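You operate a simulated robot arm through the tools that you are given. There is no shell and no other tool. Be economical: measure what you need, move in short steps, check, and stop when the job is done.

The job below is to be done with a simulated two-armed robot. You get a single attempt, and the scene is never put back.

## Task
Tension the belt, shut the guard and run the motor on LOW.
Fine: the tension gauge's needle in the green, guard down and mains on, all before the motor.

It is judged by the outcome, as a careful person would: the job done as asked, and still so three seconds after it is handed in. It fails if anything else is knocked over, pushed out of place, dropped, spilled or broken.

## Robot
Two 7-joint arms with two-finger parallel grippers on one trunk, on a base that drives. Base frame: it is fixed to the floor where the robot stands at the start and does not move with it; the origin is under the middle of the robot, x ahead of it, y to its left, z up. Units: mm, degrees, N and s.
The left shoulder is at the start at [50, 161, 1173], the right one opposite. With the tool pointing down near the work surface each hand reaches from about 100 to 480 mm from the robot's upright axis, wherever it stands, measured 20 degrees to its own side. Places, roughly: amps slider [500, 400, 900]; aux switch [1000, 200, 1200]; crank button [800, 400, 900]; field knob [1000, 400, 1300]; field switch [900, 500, 1300]; guard [800, -200, 1000]; hold switch [800, 500, 900]; lamp switch [900, 500, 1200]; load lever [1000, 100, 1300]; mains knob [800, 500, 1100]; mode knob [1000, 300, 1200]; motor knob [900, 400, 1200]; range switch [1000, 300, 1200]; reset button [900, 500, 1200]; tacho switch [1000, 200, 1300]; test stand [1100, 400, 1100]. Payload 3.43 kg a hand.
The tool frame of a hand sits at the grasp point between the pads (the TCP): z along the fingers, y along the line on which they close. The tips reach 30 mm beyond it. Largest opening 94 mm; finger width 28, thickness 10; the body of the gripper, 50 by 96 mm, starts 55 mm behind the TCP.
Orientation is that of the tool frame in the base frame, as [roll, pitch, yaw] about the fixed x, y, z axes, in that order (R = Rz(yaw) Ry(pitch) Rx(roll)). With the fingers straight down and closing along the base's y, the tool's x points along the base's -x, its y along +y and its z along -z.

## Interface
- The arms move only by the tool move_arm. It takes "left_motion", "right_motion" or both (then of equal length, played together; a hand with none holds still); each is a list of rows, each a list of 7 numbers: the shift along the tool's x, y, z in mm, then the turn, a rotation vector about the tool's x, y, z in degrees, then the closure in counts, from 0 (fully open) to 255 (shut). In form: [[dx, dy, dz, wx, wy, wz, hand], ...]. A call has 1 to 20 rows; each row shifts and turns the commanded pose from where the row before left it, along the tool's axes as they then stand. Rows are played at 5 a second. More than 50 mm and 8.6 degrees between two rows, or a gripper value outside its range, and nothing of the call is played. Where a pose cannot be reached the arm comes as near as it can. A force on the tool above 40 N (or 10 N above the force at the start of the call, whichever is more), or a blocked arm, ends the call early, and 0.2 s more pass. The fingers move at their own pace (about 45 mm/s each) and stop on an object; they squeeze with about 37 N. The grip force told is the motor's: it shows also when the fingers shut on nothing. Time passes only in rows, and 0.2 s behind the last, so rows that do not move let the fingers close. It gives the time, the measured TCP pose, the force on the tool (base axes), the opening and the grip force at its end, in the units of the frame above (readings bear some noise), with the torque about the TCP (base axes, N m) and any sound that the robot's microphone picked up, and new pictures: "views" is both (left out), scene, wrist or none (wrist: the cameras of the hands that moved).
- Cameras (640 x 400 px; columns grow to the right, rows downward): "scene" is now at [130.3, 17.1, 1303.7]; the picture's right is [0.18, -0.98, 0.00], its down [-0.49, -0.09, -0.87] and it looks along [0.85, 0.16, -0.50] (base axes); focal length 279 px, centre (320, 200). "left" rides on the left gripper at [76, -14, -102] in its tool frame; the picture's right is [0.18, 0.98, 0.00], its down [-0.75, 0.14, -0.64] and it looks along [-0.63, 0.12, 0.77] (tool axes); focal length 243 px, centre (320, 200). "right" rides on the right gripper at [76, 14, -102] in its tool frame; the picture's right is [-0.18, 0.98, 0.00], its down [-0.75, -0.14, -0.64] and it looks along [-0.63, -0.12, 0.77] (tool axes); focal length 243 px, centre (320, 200). There is no depth. A picture from a camera that has moved, and an enlarged one, comes with that camera's place and axes in the base frame and with its lens.
- raise_lower(by): slides the trunk up (or, below 0, down) by that many mm; the arms and the scene camera ride with it, the base frame stays. It gives what a move gives, with no picture.
- drive_base(legs): drives the robot by 1 to 6 legs, each [ahead, left, turn to the left] in mm, mm and degrees, along the robot's own axes; the way and the turn of a leg run together, so that a leg with both is an arc; at most 1500 mm and 180 degrees a leg. The arms and the cameras ride along, it lands a little off, and it stops where it bumps. It gives what a move gives, and a new picture of the scene camera.
- head_to(pan, tilt): turns the head with the scene camera to pan (to the left, within 80 degrees either way) and tilt (down, from -29 to 69), counted from straight ahead of the robot. It gives what a move gives, and a new picture of the scene camera.
- enlarge(camera, box): a new picture of the part [left, top, right, bottom] of that camera's present view, enlarged. It takes no simulated time.
- hand_in(): hands the job in; it is judged then, once.

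Go step by step. Nothing tells you exact positions but the pictures and the camera data: compare them with the known pose of the tool, close in by small moves and look again before you grip or let go. The budget is 120 turns and 260 pictures, counting those below and the enlarged ones. Unless the task says otherwise, let go and move clear before handing in, and close with one line.

The tools are called after "Emit:" as name(argument=value, ...) on one line, values as JSON. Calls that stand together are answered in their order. move_arm: Moves the arms, as the interface text tells. Its arguments: {"type":"object","properties":{"left_motion":{"type":"array"},"right_motion":{"type":"array"},"views":{"type":"string","enum":["both","scene","wrist","none"]}},"required":[]} The other tools are called the same way: raise_lower (by) slides the trunk up or down; drive_base (legs) drives the base; head_to (pan, tilt) turns the head that bears the scene camera; enlarge (camera, box) takes an enlarged picture of a part of a camera's view; hand_in () hands the job in.

At the start:

```text
clock: 0.0
left_ee_pos: [435.1, 365.1, 1000.3]
left_tool_rot: [-180.0, 0.0, -180.0]
left_ft_force: [0.1, 0.4, -1.2]
left_wrist_torque: [0.0, -0.02, 0.03]
left_finger_gap: 94.2
left_finger_force: 0.0
right_ee_pos: [443.6, -62.7, 999.9]
right_tool_rot: [-179.9, 0.0, 179.9]
right_ft_force: [0.6, 0.2, -0.8]
right_wrist_torque: [0.0, -0.01, 0.03]
right_finger_gap: 93.9
right_finger_force: 0.0
trunk travel left (down, up): [-200.0, 67.0]
robot x, y, heading: [1.7, 0.9, 0.1]
head pan, tilt: [10.6, 30.0]
```

scene: 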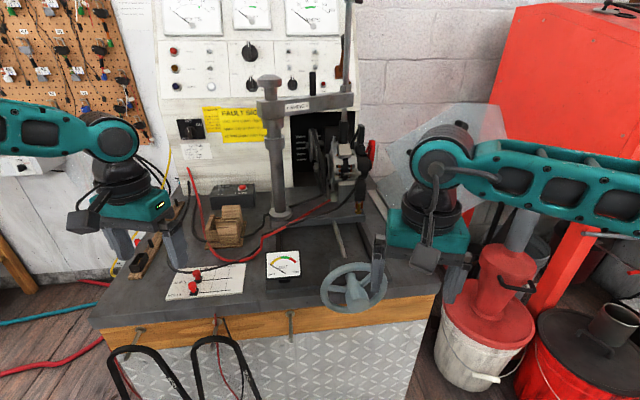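
right: 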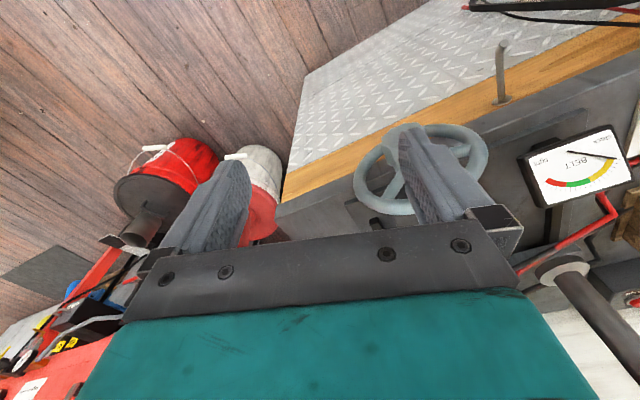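
left: 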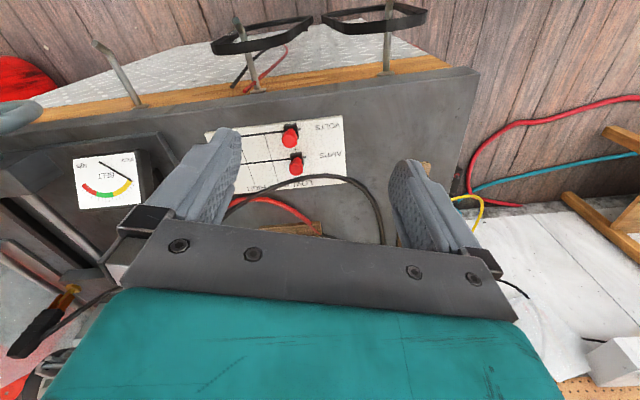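

I see a bench with a handwheel and a belt gauge in front, a panel behind, and a transparent guard on the right. I'll look closer at the parts first.

Emit:
enlarge(camera="scene", box=[150, 0, 390, 150])

Emit:
enlarge(camera="scene", box=[240, 170, 440, 320])

Emit:
head_to(pan=15, tilt=5)

Emit:
enlarge(camera="scene", box=[180, 100, 420, 250])

```text
2.67 times, centred on (270, 75) of scene
camera zoom: at [130.3, 17.1, 1303.7], right [0.18, -0.98, 0.0], down [-0.49, -0.09, -0.87], along [0.85, 0.16, -0.5], focal length 744 px, centre (453, 533)
```

zoom: 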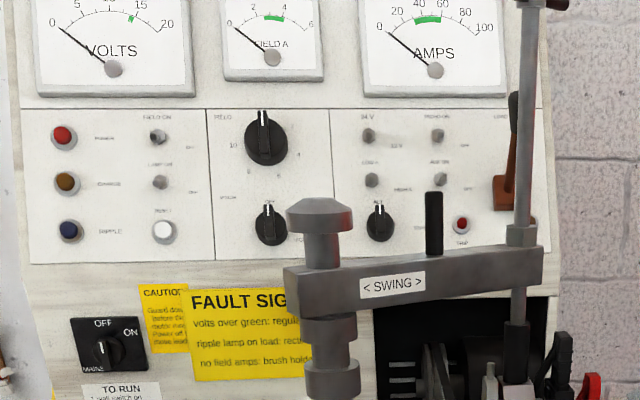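

```text
2.67 times, centred on (340, 245) of scene
camera zoom: at [130.3, 17.1, 1303.7], right [0.18, -0.98, 0.0], down [-0.49, -0.09, -0.87], along [0.85, 0.16, -0.5], focal length 744 px, centre (267, 80)
```

zoom: 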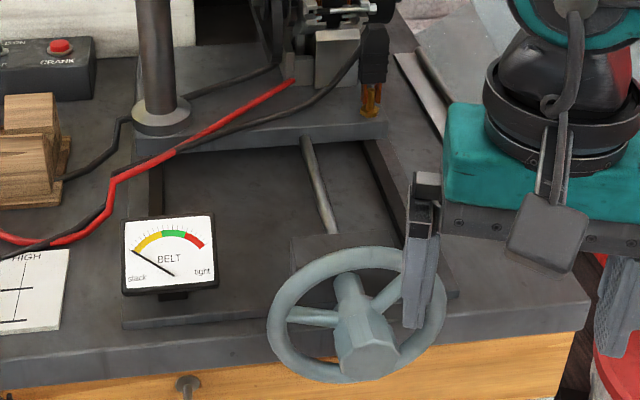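

```text
clock: 0.9
left_ee_pos: [435.2, 364.6, 1000.7]
left_tool_rot: [180.0, 0.0, 180.0]
left_ft_force: [0.1, 0.4, -0.2]
left_wrist_torque: [0.07, -0.04, 0.01]
left_finger_gap: 94.1
left_finger_force: 0.1
right_ee_pos: [442.9, -63.2, 1000.3]
right_tool_rot: [180.0, -0.1, 179.9]
right_ft_force: [0.5, -0.6, 0.3]
right_wrist_torque: [0.01, -0.02, 0.04]
right_finger_gap: 94.1
right_finger_force: 0.0
trunk travel left (down, up): [-200.0, 67.0]
robot x, y, heading: [-0.7, -2.4, -0.0]
head pan, tilt: [15.0, 5.0]
camera scene: at [130.2, 24.3, 1344.0], right [0.26, -0.97, 0.0], down [-0.08, -0.02, -1.0], along [0.96, 0.26, -0.09], focal length 279 px, centre (320, 200)
```

scene: 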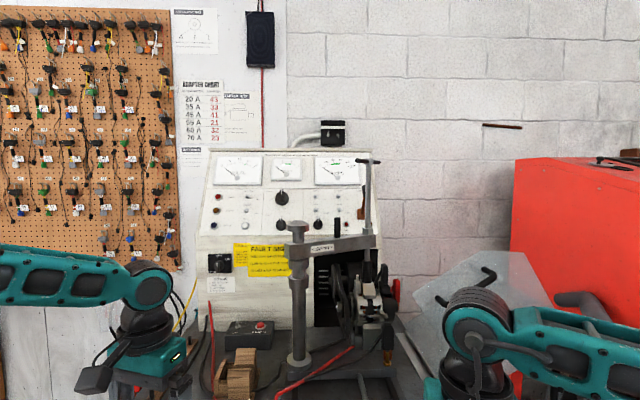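

```text
2.67 times, centred on (300, 175) of scene
camera zoom: at [130.2, 24.3, 1344.0], right [0.26, -0.97, 0.0], down [-0.08, -0.02, -1.0], along [0.96, 0.26, -0.09], focal length 744 px, centre (373, 267)
```

zoom: 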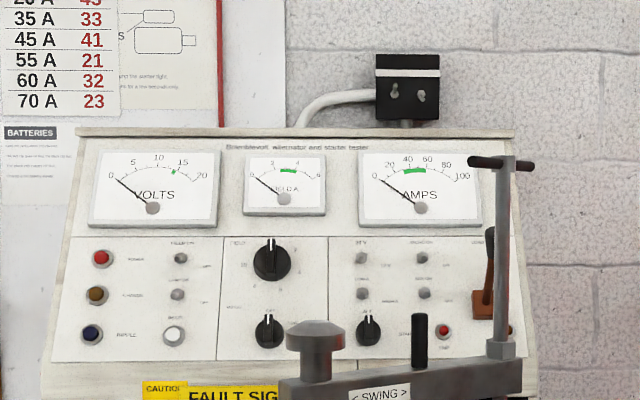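

Reading the labels next: the caution, "TO RUN" and knob legends.

Emit:
enlarge(camera="scene", box=[200, 240, 300, 300])

Emit:
enlarge(camera="scene", box=[250, 180, 350, 242])

Emit:
enlarge(camera="scene", box=[390, 240, 590, 390])

Emit:
enlarge(camera="scene", box=[200, 180, 280, 240])

```text
6.40 times, centred on (250, 270) of scene
camera zoom: at [130.2, 24.3, 1344.0], right [0.26, -0.97, 0.0], down [-0.08, -0.02, -1.0], along [0.96, 0.26, -0.09], focal length 1784 px, centre (768, -248)
```

zoom: 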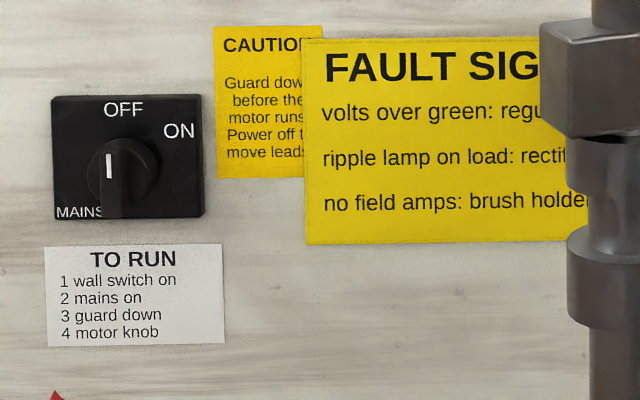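

```text
6.40 times, centred on (300, 211) of scene
camera zoom: at [130.2, 24.3, 1344.0], right [0.26, -0.97, 0.0], down [-0.08, -0.02, -1.0], along [0.96, 0.26, -0.09], focal length 1784 px, centre (448, 130)
```

zoom: 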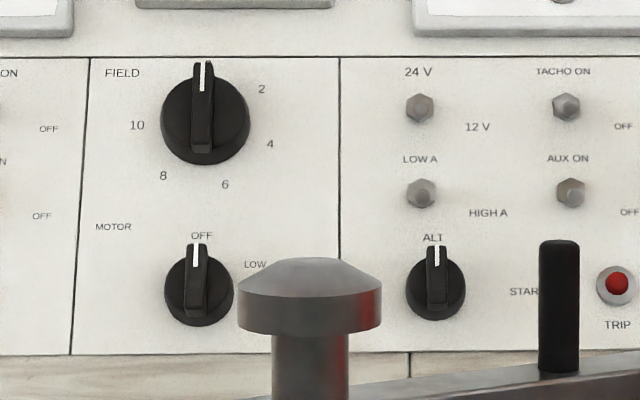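

```text
2.67 times, centred on (490, 315) of scene
camera zoom: at [130.2, 24.3, 1344.0], right [0.26, -0.97, 0.0], down [-0.08, -0.02, -1.0], along [0.96, 0.26, -0.09], focal length 744 px, centre (-133, -107)
```

zoom: 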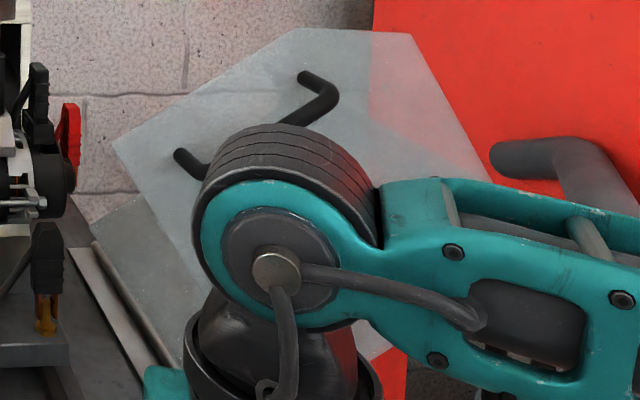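

```text
6.67 times, centred on (240, 210) of scene
camera zoom: at [130.2, 24.3, 1344.0], right [0.26, -0.97, 0.0], down [-0.08, -0.02, -1.0], along [0.96, 0.26, -0.09], focal length 1859 px, centre (853, 133)
```

zoom: 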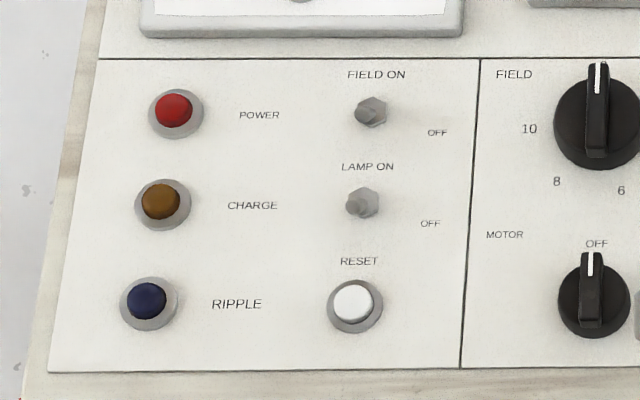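

The run order starts with a wall switch, so I look at the black box above the panel and whatever is on the wall.

Emit:
enlarge(camera="scene", box=[310, 110, 360, 150])

Emit:
enlarge(camera="scene", box=[170, 0, 290, 160])

Emit:
enlarge(camera="scene", box=[280, 210, 420, 400])

Emit:
head_to(pan=-25, tilt=25)

```text
10.00 times, centred on (335, 130) of scene
camera zoom: at [130.2, 24.3, 1344.0], right [0.26, -0.97, 0.0], down [-0.08, -0.02, -1.0], along [0.96, 0.26, -0.09], focal length 2788 px, centre (170, 900)
```

zoom: 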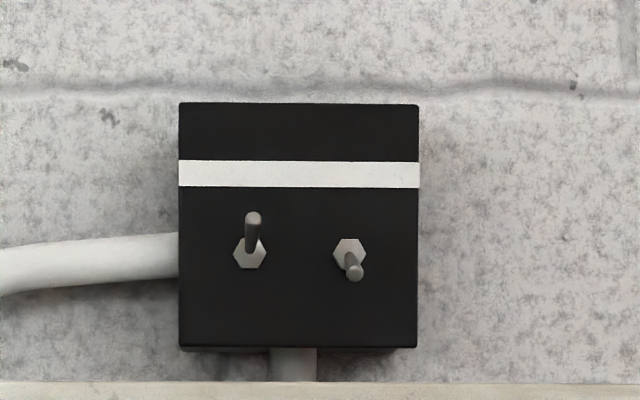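

```text
2.50 times, centred on (230, 80) of scene
camera zoom: at [130.2, 24.3, 1344.0], right [0.26, -0.97, 0.0], down [-0.08, -0.02, -1.0], along [0.96, 0.26, -0.09], focal length 697 px, centre (545, 500)
```

zoom: 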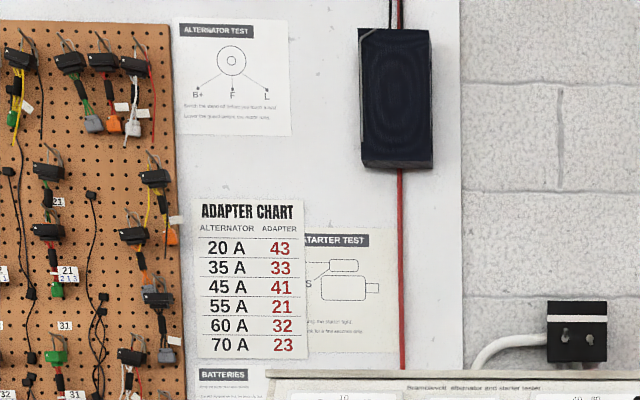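

```text
2.11 times, centred on (350, 305) of scene
camera zoom: at [130.2, 24.3, 1344.0], right [0.26, -0.97, 0.0], down [-0.08, -0.02, -1.0], along [0.96, 0.26, -0.09], focal length 587 px, centre (257, -21)
```

zoom: 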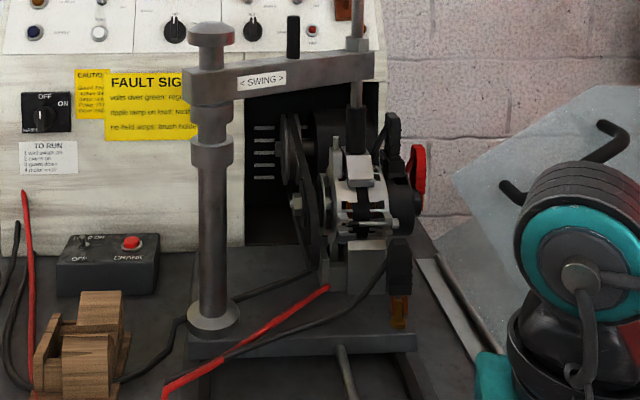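

```text
clock: 2.0
left_ee_pos: [434.8, 364.6, 1000.2]
left_tool_rot: [180.0, -0.1, 179.9]
left_ft_force: [-0.3, 0.0, 0.4]
left_wrist_torque: [0.02, -0.03, -0.03]
left_finger_gap: 94.1
left_finger_force: 0.1
right_ee_pos: [443.7, -63.4, 999.6]
right_tool_rot: [-180.0, 0.0, 179.9]
right_ft_force: [-0.9, 0.1, 0.3]
right_wrist_torque: [0.02, 0.01, -0.02]
right_finger_gap: 94.1
right_finger_force: 0.2
trunk travel left (down, up): [-200.0, 67.0]
robot x, y, heading: [-1.8, -1.0, -0.0]
head pan, tilt: [-25.0, 25.0]
camera scene: at [124.9, -38.3, 1311.7], right [-0.42, -0.91, 0.0], down [-0.38, 0.18, -0.91], along [0.82, -0.38, -0.42], focal length 279 px, centre (320, 200)
```

scene: 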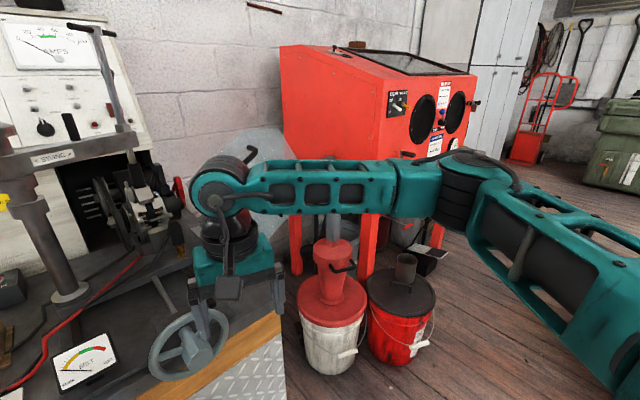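

The guard is the clear hinged plate leaning open on the right; the handwheel hub is at about [500, 22, 910] with its axis along x. I back off a little and look down at the wheel.

Emit:
drive_base(legs=[[-200, 0, 0]])

Emit:
head_to(pan=0, tilt=35)

Emit:
move_arm(right_motion=[[0, 0, -10, 0, -8.5, 0, 0], [0, 0, 0, 0, -8.5, 0, 0], [0, 0, 0, 0, -8.5, 0, 0], [0, 0, 0, 0, -8.5, 0, 0], [0, 0, 0, 0, -8.5, 0, 0], [0, 0, 0, 0, -8.5, 0, 0], [0, 0, 0, 0, -8.5, 0, 0], [0, 0, 0, 0, -8.5, 0, 0], [0, 0, 0, 0, -8.5, 0, 0], [0, 0, 0, 0, -8.5, 0, 0], [0, 0, 0, 0, -5, 0, 0]])

```text
clock: 3.6
left_ee_pos: [230.9, 363.9, 1000.8]
left_tool_rot: [179.9, 0.1, -179.9]
left_ft_force: [-0.6, 0.4, 1.0]
left_wrist_torque: [0.02, -0.01, -0.01]
left_finger_gap: 94.0
left_finger_force: 0.2
right_ee_pos: [240.3, -62.2, 999.5]
right_tool_rot: [179.9, 0.0, 180.0]
right_ft_force: [0.1, 0.8, 0.6]
right_wrist_torque: [-0.02, -0.04, 0.0]
right_finger_gap: 93.9
right_finger_force: 0.2
trunk travel left (down, up): [-200.0, 67.0]
robot x, y, heading: [-198.2, -1.2, -0.0]
head pan, tilt: [-25.0, 25.0]
camera scene: at [-77.8, -38.4, 1311.7], right [-0.42, -0.91, 0.0], down [-0.38, 0.18, -0.91], along [0.82, -0.38, -0.42], focal length 279 px, centre (320, 200)
```

scene: 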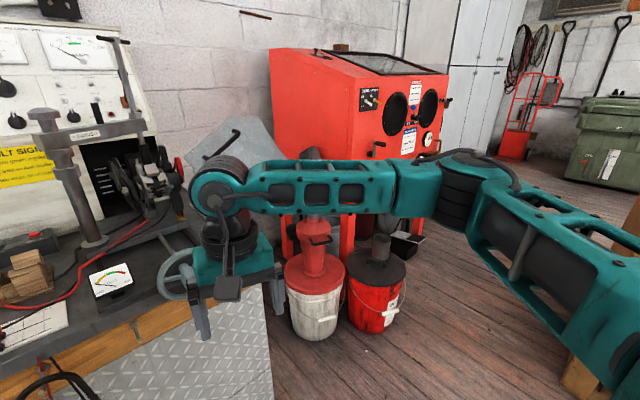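

```text
clock: 4.5
left_ee_pos: [232.3, 365.7, 999.7]
left_tool_rot: [-179.9, 0.0, -179.8]
left_ft_force: [0.5, -0.4, 0.2]
left_wrist_torque: [-0.01, 0.01, 0.0]
left_finger_gap: 93.9
left_finger_force: 0.0
right_ee_pos: [241.3, -63.2, 1000.6]
right_tool_rot: [180.0, 0.0, -180.0]
right_ft_force: [-0.2, -0.5, -1.2]
right_wrist_torque: [0.01, -0.03, -0.03]
right_finger_gap: 94.1
right_finger_force: 0.1
trunk travel left (down, up): [-200.0, 67.0]
robot x, y, heading: [-202.2, 2.3, -0.1]
head pan, tilt: [0.0, 35.0]
camera scene: at [-72.6, 0.5, 1295.9], right [0.0, -1.0, 0.0], down [-0.57, 0.0, -0.82], along [0.82, 0.0, -0.57], focal length 279 px, centre (320, 200)
```

scene: 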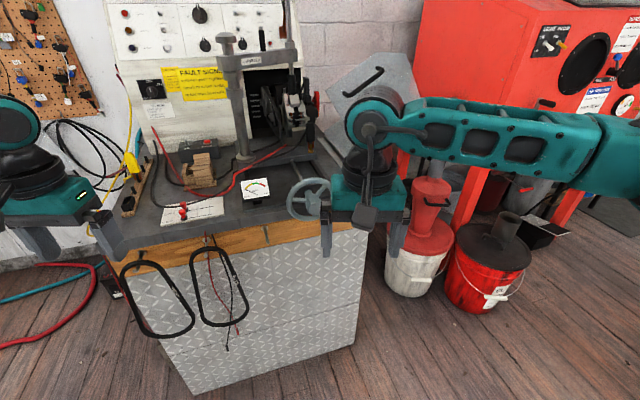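

```text
clock: 6.9
left_ee_pos: [232.5, 364.8, 1000.5]
left_tool_rot: [180.0, 0.0, -179.9]
left_ft_force: [0.9, 0.2, 0.3]
left_wrist_torque: [0.0, -0.04, -0.02]
left_finger_gap: 93.9
left_finger_force: 0.1
right_ee_pos: [241.5, -63.3, 1010.3]
right_tool_rot: [19.4, 89.8, 19.5]
right_ft_force: [0.0, 0.1, 0.2]
right_wrist_torque: [-0.01, -0.01, -0.01]
right_finger_gap: 94.2
right_finger_force: 0.0
trunk travel left (down, up): [-200.0, 67.0]
robot x, y, heading: [-200.7, 2.6, 0.2]
head pan, tilt: [0.0, 35.0]
camera scene: at [-72.6, 0.6, 1295.9], right [0.0, -1.0, 0.0], down [-0.57, 0.0, -0.82], along [0.82, 0.0, -0.57], focal length 279 px, centre (320, 200)
camera right: at [138.6, -47.3, 934.1], right [0.0, 0.98, 0.19], down [-0.64, -0.14, 0.75], along [0.76, -0.12, 0.63], focal length 243 px, centre (320, 200)
```

scene: 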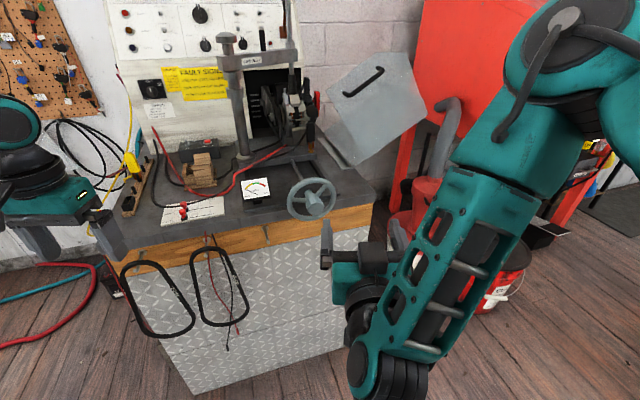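
right: 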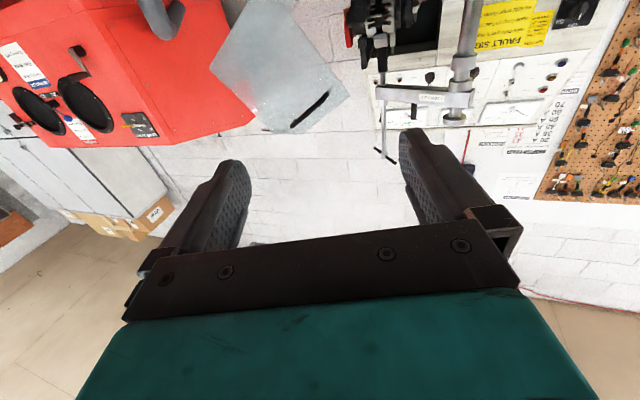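

The hand now points ahead and the wheel is in clear view. I zoom to fix its hub.

Emit:
enlarge(camera="scene", box=[230, 160, 350, 230])

Emit:
enlarge(camera="scene", box=[240, 40, 440, 170])

```text
5.33 times, centred on (290, 195) of scene
camera zoom: at [-72.6, 0.6, 1295.9], right [0.0, -1.0, 0.0], down [-0.57, 0.0, -0.82], along [0.82, 0.0, -0.57], focal length 1487 px, centre (480, 227)
```

zoom: 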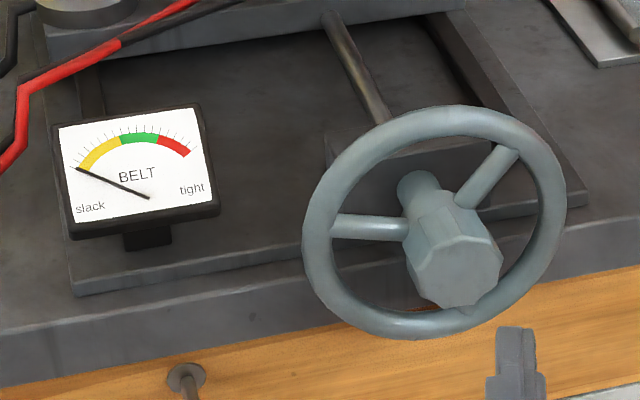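

```text
3.08 times, centred on (340, 105) of scene
camera zoom: at [-72.6, 0.6, 1295.9], right [0.0, -1.0, 0.0], down [-0.57, 0.0, -0.82], along [0.82, 0.0, -0.57], focal length 858 px, centre (258, 492)
```

zoom: 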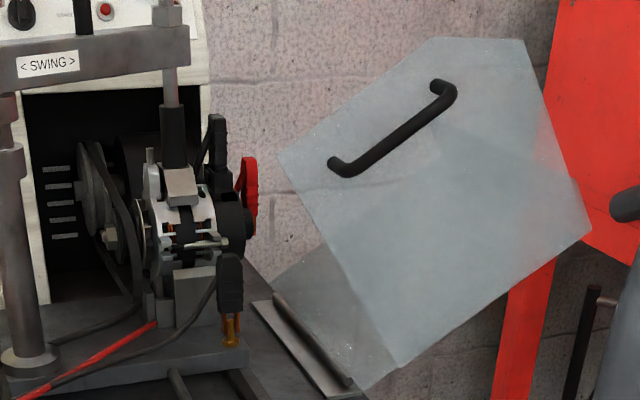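

The bench is yawed about 18° to the left (wheel axis too). I turn the robot to square up with it.

Emit:
drive_base(legs=[[0, 0, 18]])

Emit:
enlarge(camera="scene", box=[290, 110, 490, 240])

```text
clock: 8.3
left_ee_pos: [99.8, 479.8, 1000.1]
left_tool_rot: [180.0, 0.0, -162.1]
left_ft_force: [-0.3, 0.9, 0.5]
left_wrist_torque: [0.01, -0.03, 0.04]
left_finger_gap: 94.0
left_finger_force: 0.0
right_ee_pos: [238.5, 75.6, 1009.7]
right_tool_rot: [132.4, 90.0, 150.1]
right_ft_force: [-0.5, -0.1, 0.4]
right_wrist_torque: [0.01, 0.01, 0.0]
right_finger_gap: 94.0
right_finger_force: 0.0
trunk travel left (down, up): [-200.0, 67.0]
robot x, y, heading: [-200.9, -0.4, 17.7]
head pan, tilt: [0.0, 35.0]
camera scene: at [-79.0, 39.8, 1295.9], right [0.31, -0.95, 0.0], down [-0.55, -0.18, -0.82], along [0.78, 0.25, -0.57], focal length 279 px, centre (320, 200)
```

scene: 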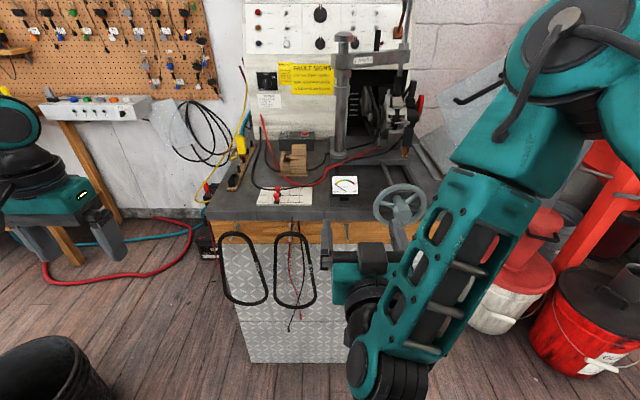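

```text
3.08 times, centred on (390, 175) of scene
camera zoom: at [-79.0, 39.8, 1295.9], right [0.31, -0.95, 0.0], down [-0.55, -0.18, -0.82], along [0.78, 0.25, -0.57], focal length 858 px, centre (105, 277)
```

zoom: 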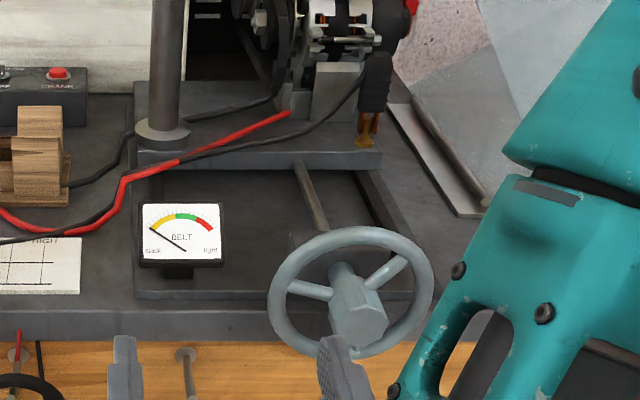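

Now square with the bench. I move the right hand in front of the hub, still clear of the wheel, and compare.

Emit:
move_arm(right_motion=[[27, -33, 5, 0, 0, 0, 0], [27, -33, 15, 0, 0, 0, 0], [27, -33, 25, 0, 0, 0, 0], [27, -33, 25, 0, 0, 0, 0]], views="both")

Emit:
enlarge(camera="scene", box=[310, 150, 470, 260])

```text
clock: 9.3
left_ee_pos: [99.3, 479.7, 999.6]
left_tool_rot: [180.0, 0.0, -162.2]
left_ft_force: [-0.5, 0.9, 0.5]
left_wrist_torque: [0.01, -0.02, -0.02]
left_finger_gap: 93.7
left_finger_force: 0.1
right_ee_pos: [244.0, 77.4, 1004.7]
right_tool_rot: [172.5, 90.0, -169.8]
right_ft_force: [0.0, -0.2, 0.3]
right_wrist_torque: [0.01, 0.02, -0.02]
right_finger_gap: 94.0
right_finger_force: 0.1
right hand out of reach, approached as far as the arm can: row 1, 2, 3, 4
trunk travel left (down, up): [-200.0, 67.0]
robot x, y, heading: [-201.5, 1.1, 17.9]
head pan, tilt: [0.0, 35.0]
camera scene: at [-78.8, 39.6, 1295.9], right [0.31, -0.95, 0.0], down [-0.55, -0.18, -0.82], along [0.78, 0.25, -0.57], focal length 279 px, centre (320, 200)
camera right: at [141.5, 60.2, 929.8], right [-0.3, 0.94, 0.18], down [-0.57, -0.33, 0.75], along [0.77, 0.12, 0.63], focal length 243 px, centre (320, 200)
```

scene: 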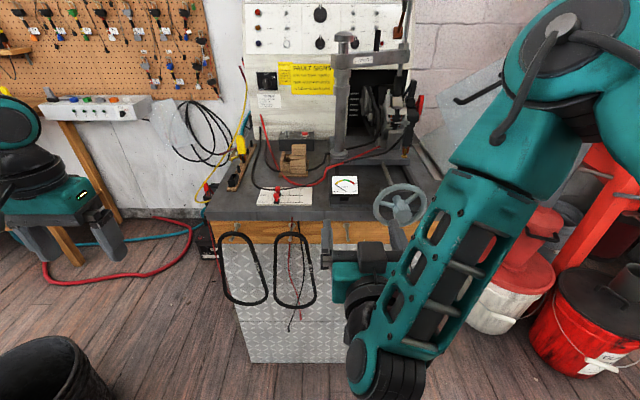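
right: 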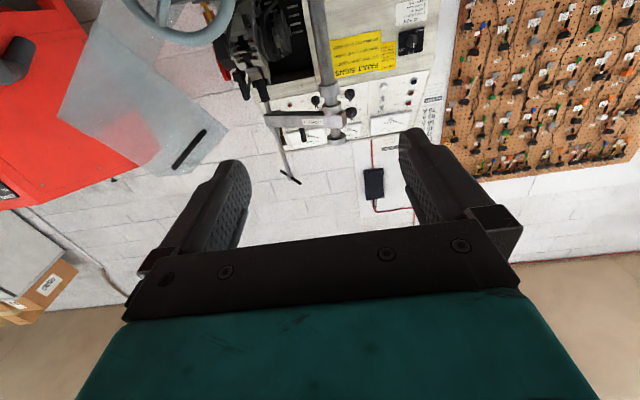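

```text
3.64 times, centred on (390, 205) of scene
camera zoom: at [-78.8, 39.6, 1295.9], right [0.31, -0.95, 0.0], down [-0.55, -0.18, -0.82], along [0.78, 0.25, -0.57], focal length 1014 px, centre (66, 182)
```

zoom: 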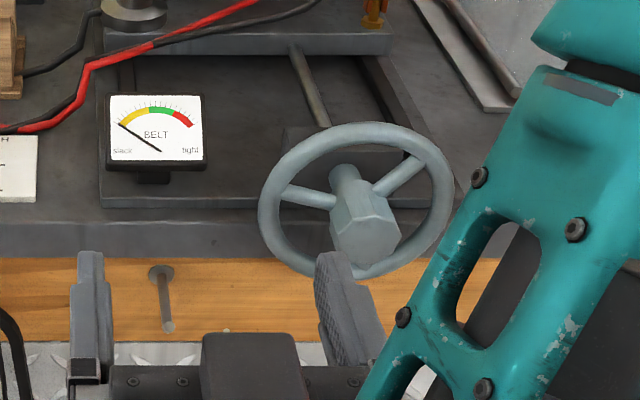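

The arm can't go lower in this posture, so I use the trunk and base instead.

Emit:
raise_lower(by=-105)

Emit:
drive_base(legs=[[0, -131, 0]])

Emit:
enlarge(camera="scene", box=[250, 130, 450, 260])

Emit:
move_arm(right_motion=[[0, 0, 0, 0, 0, 0, 0]], views="wrist")

```text
clock: 10.6
left_ee_pos: [99.7, 479.5, 896.3]
left_tool_rot: [-180.0, 0.0, -162.1]
left_ft_force: [0.2, -0.1, -0.9]
left_wrist_torque: [0.02, -0.02, 0.01]
left_finger_gap: 94.1
left_finger_force: 0.2
right_ee_pos: [243.9, 77.2, 899.4]
right_tool_rot: [168.8, 89.8, -173.4]
right_ft_force: [-0.3, 0.7, 0.0]
right_wrist_torque: [0.0, 0.0, 0.01]
right_finger_gap: 94.0
right_finger_force: 0.1
trunk travel left (down, up): [-95.0, 172.0]
robot x, y, heading: [-202.4, -3.0, 17.6]
head pan, tilt: [0.0, 35.0]
```

```text
clock: 12.4
left_ee_pos: [138.7, 359.2, 894.0]
left_tool_rot: [-179.9, 0.0, -162.0]
left_ft_force: [-0.1, 0.0, 0.4]
left_wrist_torque: [-0.03, -0.02, 0.01]
left_finger_gap: 94.2
left_finger_force: 0.0
right_ee_pos: [282.4, -43.8, 900.8]
right_tool_rot: [165.9, 89.9, -176.4]
right_ft_force: [-0.3, 0.6, 0.2]
right_wrist_torque: [0.01, 0.02, -0.04]
right_finger_gap: 94.0
right_finger_force: 0.1
trunk travel left (down, up): [-95.0, 172.0]
robot x, y, heading: [-163.9, -121.2, 18.3]
head pan, tilt: [0.0, 35.0]
camera scene: at [-39.7, -81.3, 1190.9], right [0.31, -0.95, 0.0], down [-0.55, -0.18, -0.82], along [0.78, 0.25, -0.57], focal length 279 px, centre (320, 200)
```

scene: 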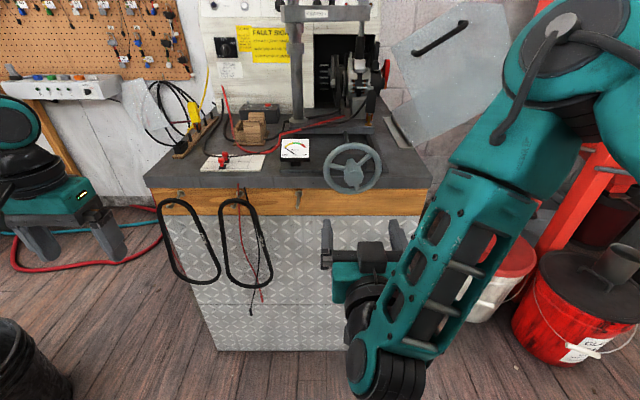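

```text
3.08 times, centred on (350, 195) of scene
camera zoom: at [-39.7, -81.3, 1190.9], right [0.31, -0.95, 0.0], down [-0.55, -0.18, -0.82], along [0.78, 0.25, -0.57], focal length 858 px, centre (228, 215)
```

zoom: 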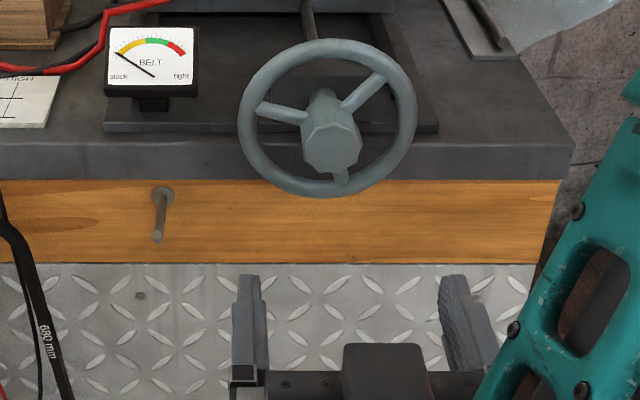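

```text
clock: 12.8
left_ee_pos: [138.4, 360.5, 893.5]
left_tool_rot: [180.0, -0.1, -162.0]
left_ft_force: [0.3, -0.3, -0.6]
left_wrist_torque: [0.02, 0.01, -0.03]
left_finger_gap: 94.4
left_finger_force: 0.0
right_ee_pos: [282.3, -44.4, 900.5]
right_tool_rot: [163.7, 90.0, -178.5]
right_ft_force: [0.5, -0.6, -0.1]
right_wrist_torque: [-0.02, 0.03, 0.01]
right_finger_gap: 94.0
right_finger_force: 0.1
trunk travel left (down, up): [-95.0, 172.0]
robot x, y, heading: [-162.8, -121.2, 18.0]
head pan, tilt: [0.0, 35.0]
camera right: at [180.5, -60.2, 825.0], right [-0.3, 0.94, 0.18], down [-0.57, -0.33, 0.75], along [0.77, 0.12, 0.63], focal length 243 px, centre (320, 200)
```

right: 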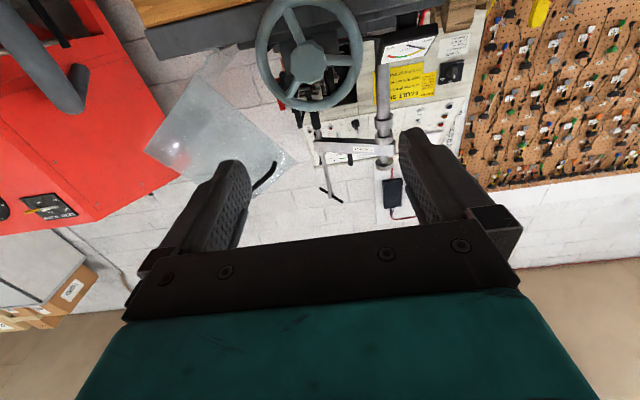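

The hub face triangulates well to [491, 10, 879]. I lower the trunk by 21 and close in by 150 mm.

Emit:
raise_lower(by=-21)

Emit:
drive_base(legs=[[150, -12, 0]])

Emit:
move_arm(right_motion=[[0, 0, 0, 0, 0, 0, 0]], views="wrist")

Emit:
enlarge(camera="scene", box=[250, 160, 450, 290])

```text
clock: 13.5
left_ee_pos: [137.3, 360.6, 873.9]
left_tool_rot: [179.9, 0.0, -162.0]
left_ft_force: [-0.5, -0.1, 0.3]
left_wrist_torque: [-0.01, 0.04, 0.01]
left_finger_gap: 94.1
left_finger_force: 0.1
right_ee_pos: [282.6, -44.0, 880.9]
right_tool_rot: [166.6, 89.9, -175.7]
right_ft_force: [-0.2, -0.3, 0.1]
right_wrist_torque: [-0.01, 0.01, 0.0]
right_finger_gap: 93.8
right_finger_force: 0.0
trunk travel left (down, up): [-74.0, 193.0]
robot x, y, heading: [-163.6, -122.5, 18.0]
head pan, tilt: [0.0, 35.0]
```

```text
clock: 14.9
left_ee_pos: [280.6, 396.4, 875.3]
left_tool_rot: [-179.9, 0.0, -161.7]
left_ft_force: [0.0, 0.3, -0.5]
left_wrist_torque: [-0.02, 0.02, -0.02]
left_finger_gap: 94.0
left_finger_force: 0.0
right_ee_pos: [427.6, -5.0, 878.9]
right_tool_rot: [174.0, 89.9, -167.9]
right_ft_force: [0.4, -0.1, 0.3]
right_wrist_torque: [-0.05, 0.03, -0.02]
right_finger_gap: 94.0
right_finger_force: 0.1
trunk travel left (down, up): [-74.0, 193.0]
robot x, y, heading: [-15.6, -87.8, 18.1]
head pan, tilt: [0.0, 35.0]
camera scene: at [105.6, -45.1, 1169.8], right [0.31, -0.95, 0.0], down [-0.54, -0.18, -0.82], along [0.78, 0.26, -0.57], focal length 279 px, centre (320, 200)
```

scene: 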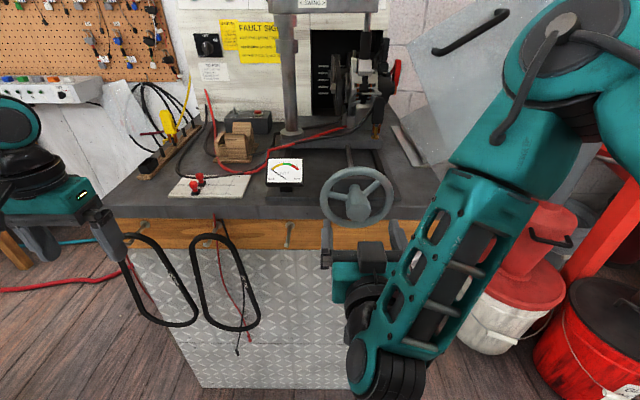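

```text
clock: 15.3
left_ee_pos: [280.2, 397.6, 873.7]
left_tool_rot: [-180.0, -0.1, -161.7]
left_ft_force: [-0.2, 0.0, -0.4]
left_wrist_torque: [-0.03, -0.04, -0.01]
left_finger_gap: 93.9
left_finger_force: 0.1
right_ee_pos: [427.5, -4.9, 880.2]
right_tool_rot: [164.7, 90.0, -177.4]
right_ft_force: [0.7, -0.5, -0.3]
right_wrist_torque: [0.0, -0.02, -0.02]
right_finger_gap: 93.8
right_finger_force: 0.0
trunk travel left (down, up): [-74.0, 193.0]
robot x, y, heading: [-15.8, -85.4, 18.2]
head pan, tilt: [0.0, 35.0]
camera right: at [325.5, -23.1, 804.0], right [-0.3, 0.93, 0.18], down [-0.57, -0.33, 0.75], along [0.77, 0.13, 0.63], focal length 243 px, centre (320, 200)
```

right: 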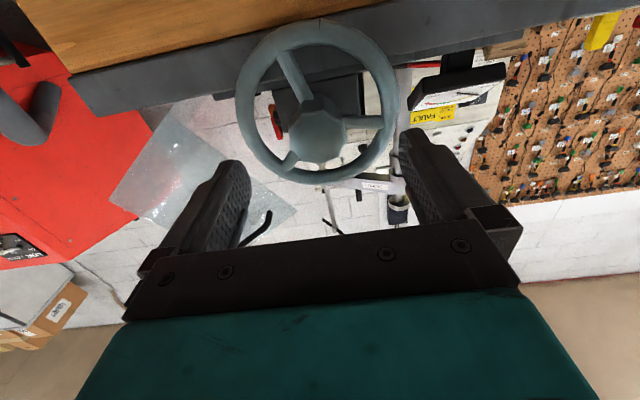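

```text
3.08 times, centred on (350, 225) of scene
camera zoom: at [105.4, -45.2, 1169.9], right [0.31, -0.95, 0.0], down [-0.54, -0.18, -0.82], along [0.78, 0.26, -0.57], focal length 858 px, centre (228, 123)
```

zoom: 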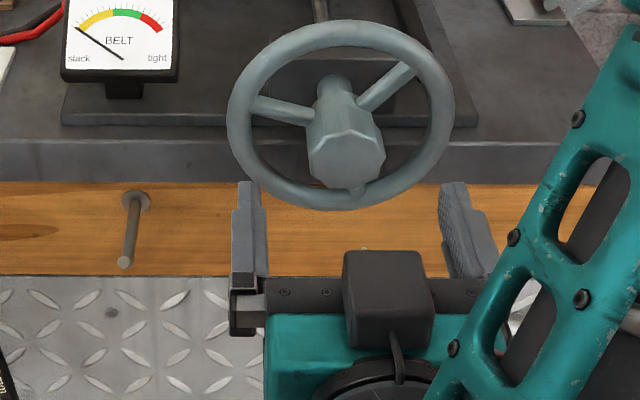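

Aligned within 2 mm. I narrow the fingers and advance over the hub.

Emit:
move_arm(right_motion=[[0, 0, 0, 0, 0, 0, 80], [0, 0, 0, 0, 0, 0, 80]], views="none")

Emit:
drive_base(legs=[[48, -1, 0]])

Emit:
move_arm(right_motion=[[0, 0, 0, 0, 0, 0, 80]], views="wrist")

Emit:
enlarge(camera="scene", box=[250, 160, 450, 290])

```text
clock: 15.9
left_ee_pos: [280.4, 396.8, 873.7]
left_tool_rot: [-180.0, 0.0, -161.6]
left_ft_force: [0.1, -0.5, -0.2]
left_wrist_torque: [0.0, -0.02, -0.01]
left_finger_gap: 94.2
left_finger_force: 0.0
right_ee_pos: [428.3, -6.6, 879.3]
right_tool_rot: [169.8, 89.9, -172.1]
right_ft_force: [-0.2, 0.5, -0.4]
right_wrist_torque: [-0.01, 0.01, 0.02]
right_finger_gap: 64.1
right_finger_force: 0.0
trunk travel left (down, up): [-74.0, 193.0]
robot x, y, heading: [-17.6, -86.6, 18.1]
head pan, tilt: [0.0, 35.0]
```

```text
clock: 16.8
left_ee_pos: [326.7, 411.5, 874.1]
left_tool_rot: [179.9, 0.0, -161.7]
left_ft_force: [0.6, 0.0, 0.1]
left_wrist_torque: [0.03, 0.02, -0.01]
left_finger_gap: 93.8
left_finger_force: 0.1
right_ee_pos: [473.1, 9.3, 879.7]
right_tool_rot: [173.9, 89.9, -168.0]
right_ft_force: [0.4, 1.3, -0.1]
right_wrist_torque: [0.02, 0.03, 0.0]
right_finger_gap: 64.7
right_finger_force: 0.1
trunk travel left (down, up): [-74.0, 193.0]
robot x, y, heading: [29.9, -71.5, 18.2]
head pan, tilt: [0.0, 35.0]
camera scene: at [151.7, -30.9, 1169.8], right [0.31, -0.95, 0.0], down [-0.55, -0.18, -0.82], along [0.78, 0.26, -0.57], focal length 279 px, centre (320, 200)
```

scene: 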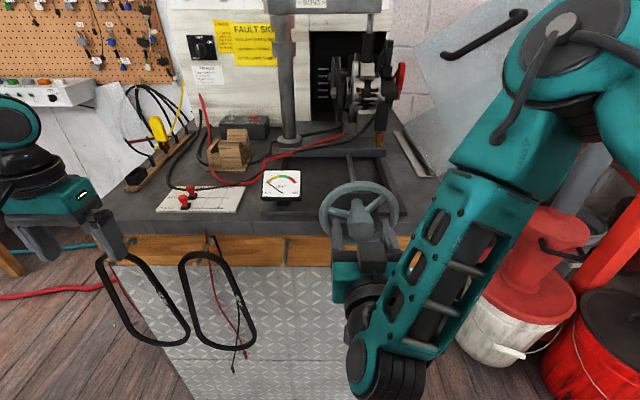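

```text
clock: 17.2
left_ee_pos: [327.4, 409.9, 874.8]
left_tool_rot: [-180.0, 0.0, -161.7]
left_ft_force: [0.1, 0.0, -0.2]
left_wrist_torque: [-0.04, 0.0, -0.01]
left_finger_gap: 94.0
left_finger_force: 0.1
right_ee_pos: [473.6, 8.9, 879.6]
right_tool_rot: [164.3, 89.8, -177.7]
right_ft_force: [0.0, 0.7, 0.6]
right_wrist_torque: [0.0, 0.01, -0.01]
right_finger_gap: 64.3
right_finger_force: 0.0
trunk travel left (down, up): [-74.0, 193.0]
robot x, y, heading: [31.6, -66.9, 18.2]
head pan, tilt: [0.0, 35.0]
camera right: at [371.5, -8.9, 804.0], right [-0.3, 0.93, 0.18], down [-0.57, -0.33, 0.75], along [0.77, 0.13, 0.63], focal length 243 px, centre (320, 200)
```

right: 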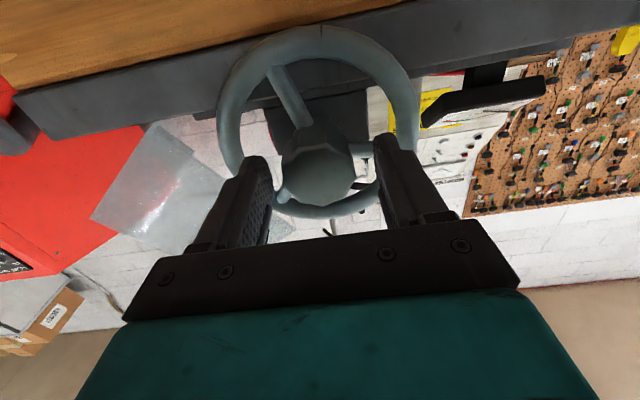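

```text
3.08 times, centred on (350, 225) of scene
camera zoom: at [151.4, -31.0, 1169.9], right [0.31, -0.95, 0.0], down [-0.54, -0.18, -0.82], along [0.78, 0.26, -0.57], focal length 858 px, centre (228, 123)
```

zoom: 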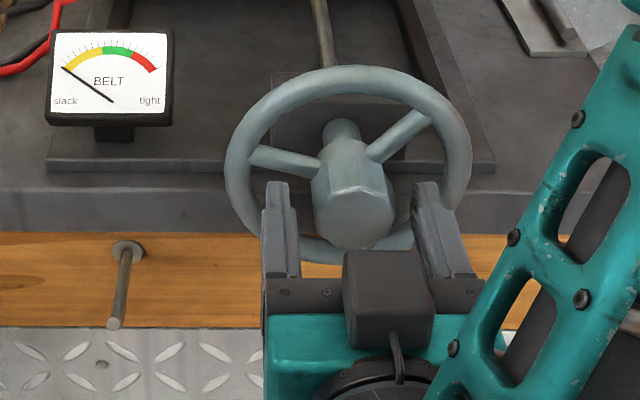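

Fingers flank the hub; I close on it and test a small turn.

Emit:
move_arm(right_motion=[[0, 0, 0, 0, 0, 0, 255], [0, 0, 0, 0, 0, 0, 255], [0, 0, 0, 0, 0, 0, 255], [0, 0, 0, 0, 0, 0, 255]], views="wrist")

Emit:
move_arm(right_motion=[[0, 0, 0, 0, 0, 7, 255], [0, 0, 0, 0, 0, 7, 255], [0, 0, 0, 0, 0, 7, 255], [0, 0, 0, 0, 0, 7, 255]])

Emit:
enlarge(camera="scene", box=[250, 160, 450, 290])

```text
clock: 18.2
left_ee_pos: [326.9, 410.1, 873.8]
left_tool_rot: [-180.0, -0.1, -161.7]
left_ft_force: [0.7, -0.5, 0.0]
left_wrist_torque: [0.06, 0.0, 0.04]
left_finger_gap: 93.9
left_finger_force: 0.1
right_ee_pos: [473.9, 7.3, 880.2]
right_tool_rot: [175.8, 89.9, -166.2]
right_ft_force: [1.3, -5.2, -0.2]
right_wrist_torque: [-0.03, -0.05, -0.58]
right_finger_gap: 40.7
right_finger_force: 44.8
trunk travel left (down, up): [-74.0, 193.0]
robot x, y, heading: [30.5, -73.8, 18.2]
head pan, tilt: [0.0, 35.0]
camera right: at [371.9, -9.7, 803.9], right [-0.3, 0.94, 0.18], down [-0.57, -0.33, 0.75], along [0.77, 0.12, 0.63], focal length 243 px, centre (320, 200)
```

right: 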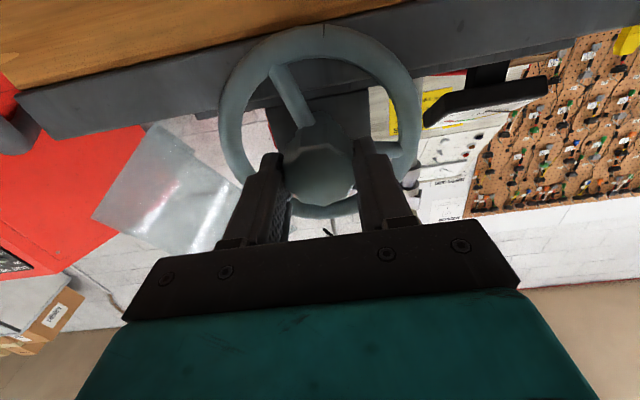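

```text
clock: 19.2
left_ee_pos: [327.5, 410.5, 874.5]
left_tool_rot: [179.9, 0.0, -161.6]
left_ft_force: [-0.2, -0.8, -0.3]
left_wrist_torque: [-0.01, 0.0, 0.02]
left_finger_gap: 93.9
left_finger_force: 0.0
right_ee_pos: [474.2, 6.3, 880.7]
right_tool_rot: [90.1, 61.9, 107.8]
right_ft_force: [2.3, -9.5, 3.6]
right_wrist_torque: [-0.03, -0.39, -0.25]
right_finger_gap: 40.9
right_finger_force: 44.7
trunk travel left (down, up): [-74.0, 193.0]
robot x, y, heading: [28.4, -73.0, 18.0]
head pan, tilt: [0.0, 35.0]
camera scene: at [151.1, -32.0, 1170.1], right [0.31, -0.95, 0.0], down [-0.54, -0.18, -0.82], along [0.78, 0.26, -0.57], focal length 279 px, centre (320, 200)
camera right: at [361.4, 23.1, 819.5], right [-0.24, 0.74, 0.63], down [-0.46, -0.65, 0.6], along [0.85, -0.15, 0.5], focal length 243 px, centre (320, 200)
```

scene: 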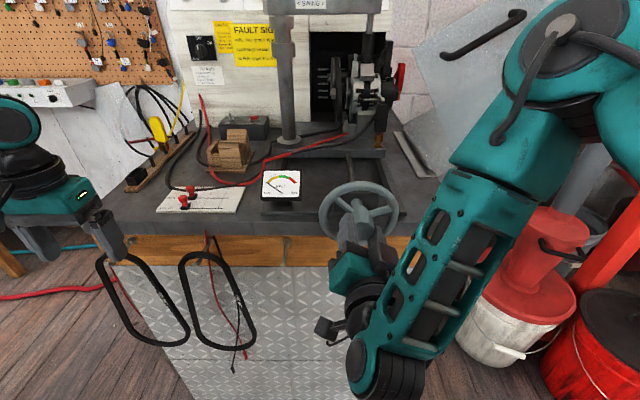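
right: 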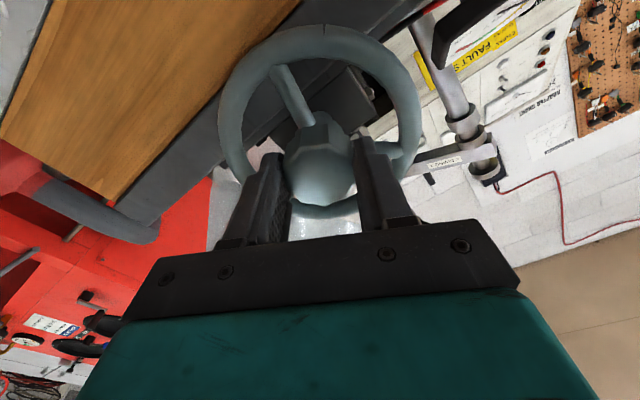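

```text
3.08 times, centred on (350, 225) of scene
camera zoom: at [151.1, -32.0, 1170.1], right [0.31, -0.95, 0.0], down [-0.54, -0.18, -0.82], along [0.78, 0.26, -0.57], focal length 858 px, centre (228, 123)
```

zoom: 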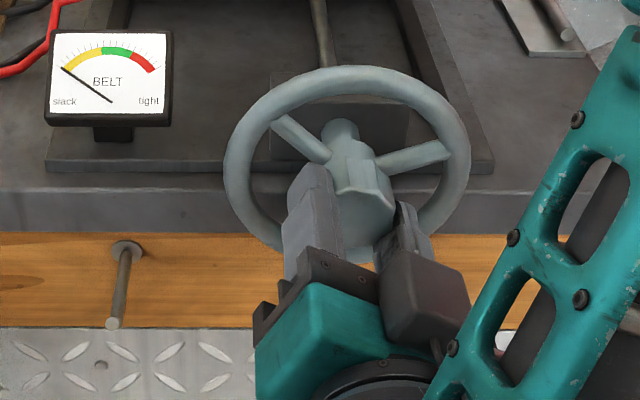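

The wheel follows the hand (about 28° clockwise). The needle has hardly moved; I go on.

Emit:
move_arm(right_motion=[[0, 0, 0, 0, 0, 8, 255], [0, 0, 0, 0, 0, 8, 255], [0, 0, 0, 0, 0, 8, 255], [0, 0, 0, 0, 0, 8, 255], [0, 0, 0, 0, 0, 8, 255], [0, 0, 0, 0, 0, 8, 255]], views="none")

Emit:
enlarge(camera="scene", box=[250, 160, 450, 290])

```text
clock: 20.6
left_ee_pos: [328.1, 410.4, 875.1]
left_tool_rot: [179.9, 0.0, -161.7]
left_ft_force: [1.2, 0.6, -1.0]
left_wrist_torque: [0.02, 0.0, -0.02]
left_finger_gap: 94.0
left_finger_force: 0.0
right_ee_pos: [473.5, 7.5, 880.0]
right_tool_rot: [90.2, 13.8, 108.1]
right_ft_force: [5.6, -6.3, 4.4]
right_wrist_torque: [0.08, -0.55, -0.95]
right_finger_gap: 40.6
right_finger_force: 45.0
trunk travel left (down, up): [-74.0, 193.0]
robot x, y, heading: [26.0, -71.2, 18.2]
head pan, tilt: [0.0, 35.0]
```

```text
3.08 times, centred on (350, 225) of scene
camera zoom: at [151.5, -31.6, 1169.9], right [0.31, -0.95, 0.0], down [-0.54, -0.18, -0.82], along [0.78, 0.26, -0.57], focal length 858 px, centre (228, 123)
```

zoom: 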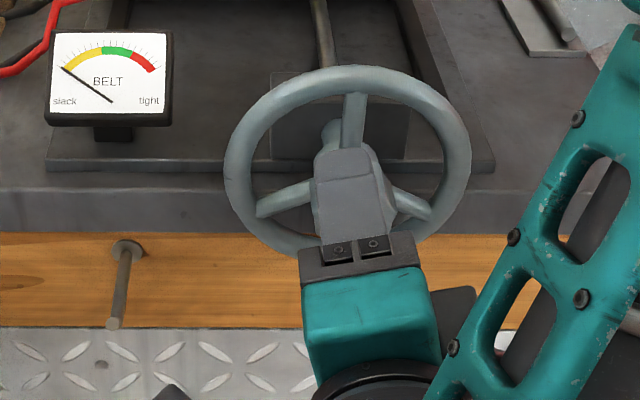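

Emit:
move_arm(right_motion=[[0, 0, 0, 0, 0, 8, 255], [0, 0, 0, 0, 0, 8, 255], [0, 0, 0, 0, 0, 8, 255], [0, 0, 0, 0, 0, 8, 255], [0, 0, 0, 0, 0, 8, 255], [0, 0, 0, 0, 0, 8, 255], [0, 0, 0, 0, 0, 8, 255], [0, 0, 0, 0, 0, 8, 255]], views="none")

Emit:
enlarge(camera="scene", box=[250, 160, 450, 290])

```text
clock: 22.4
left_ee_pos: [325.5, 409.8, 874.3]
left_tool_rot: [179.9, 0.0, -161.7]
left_ft_force: [-1.2, 0.1, 0.4]
left_wrist_torque: [-0.02, 0.0, 0.02]
left_finger_gap: 94.2
left_finger_force: 0.1
right_ee_pos: [475.9, 7.4, 880.2]
right_tool_rot: [89.7, -50.2, 108.1]
right_ft_force: [11.8, -8.9, 15.5]
right_wrist_torque: [0.03, -0.52, 0.4]
right_finger_gap: 40.6
right_finger_force: 45.2
trunk travel left (down, up): [-74.0, 193.0]
robot x, y, heading: [27.0, -68.2, 18.3]
head pan, tilt: [0.0, 35.0]
```

```text
3.08 times, centred on (350, 225) of scene
camera zoom: at [151.3, -31.9, 1170.0], right [0.31, -0.95, 0.0], down [-0.54, -0.18, -0.82], along [0.78, 0.26, -0.57], focal length 858 px, centre (228, 123)
```

zoom: 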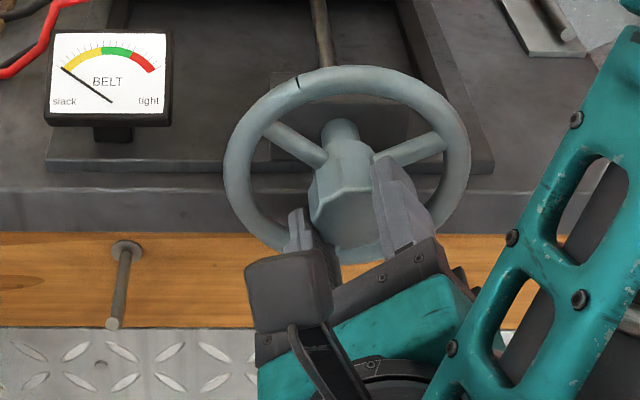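

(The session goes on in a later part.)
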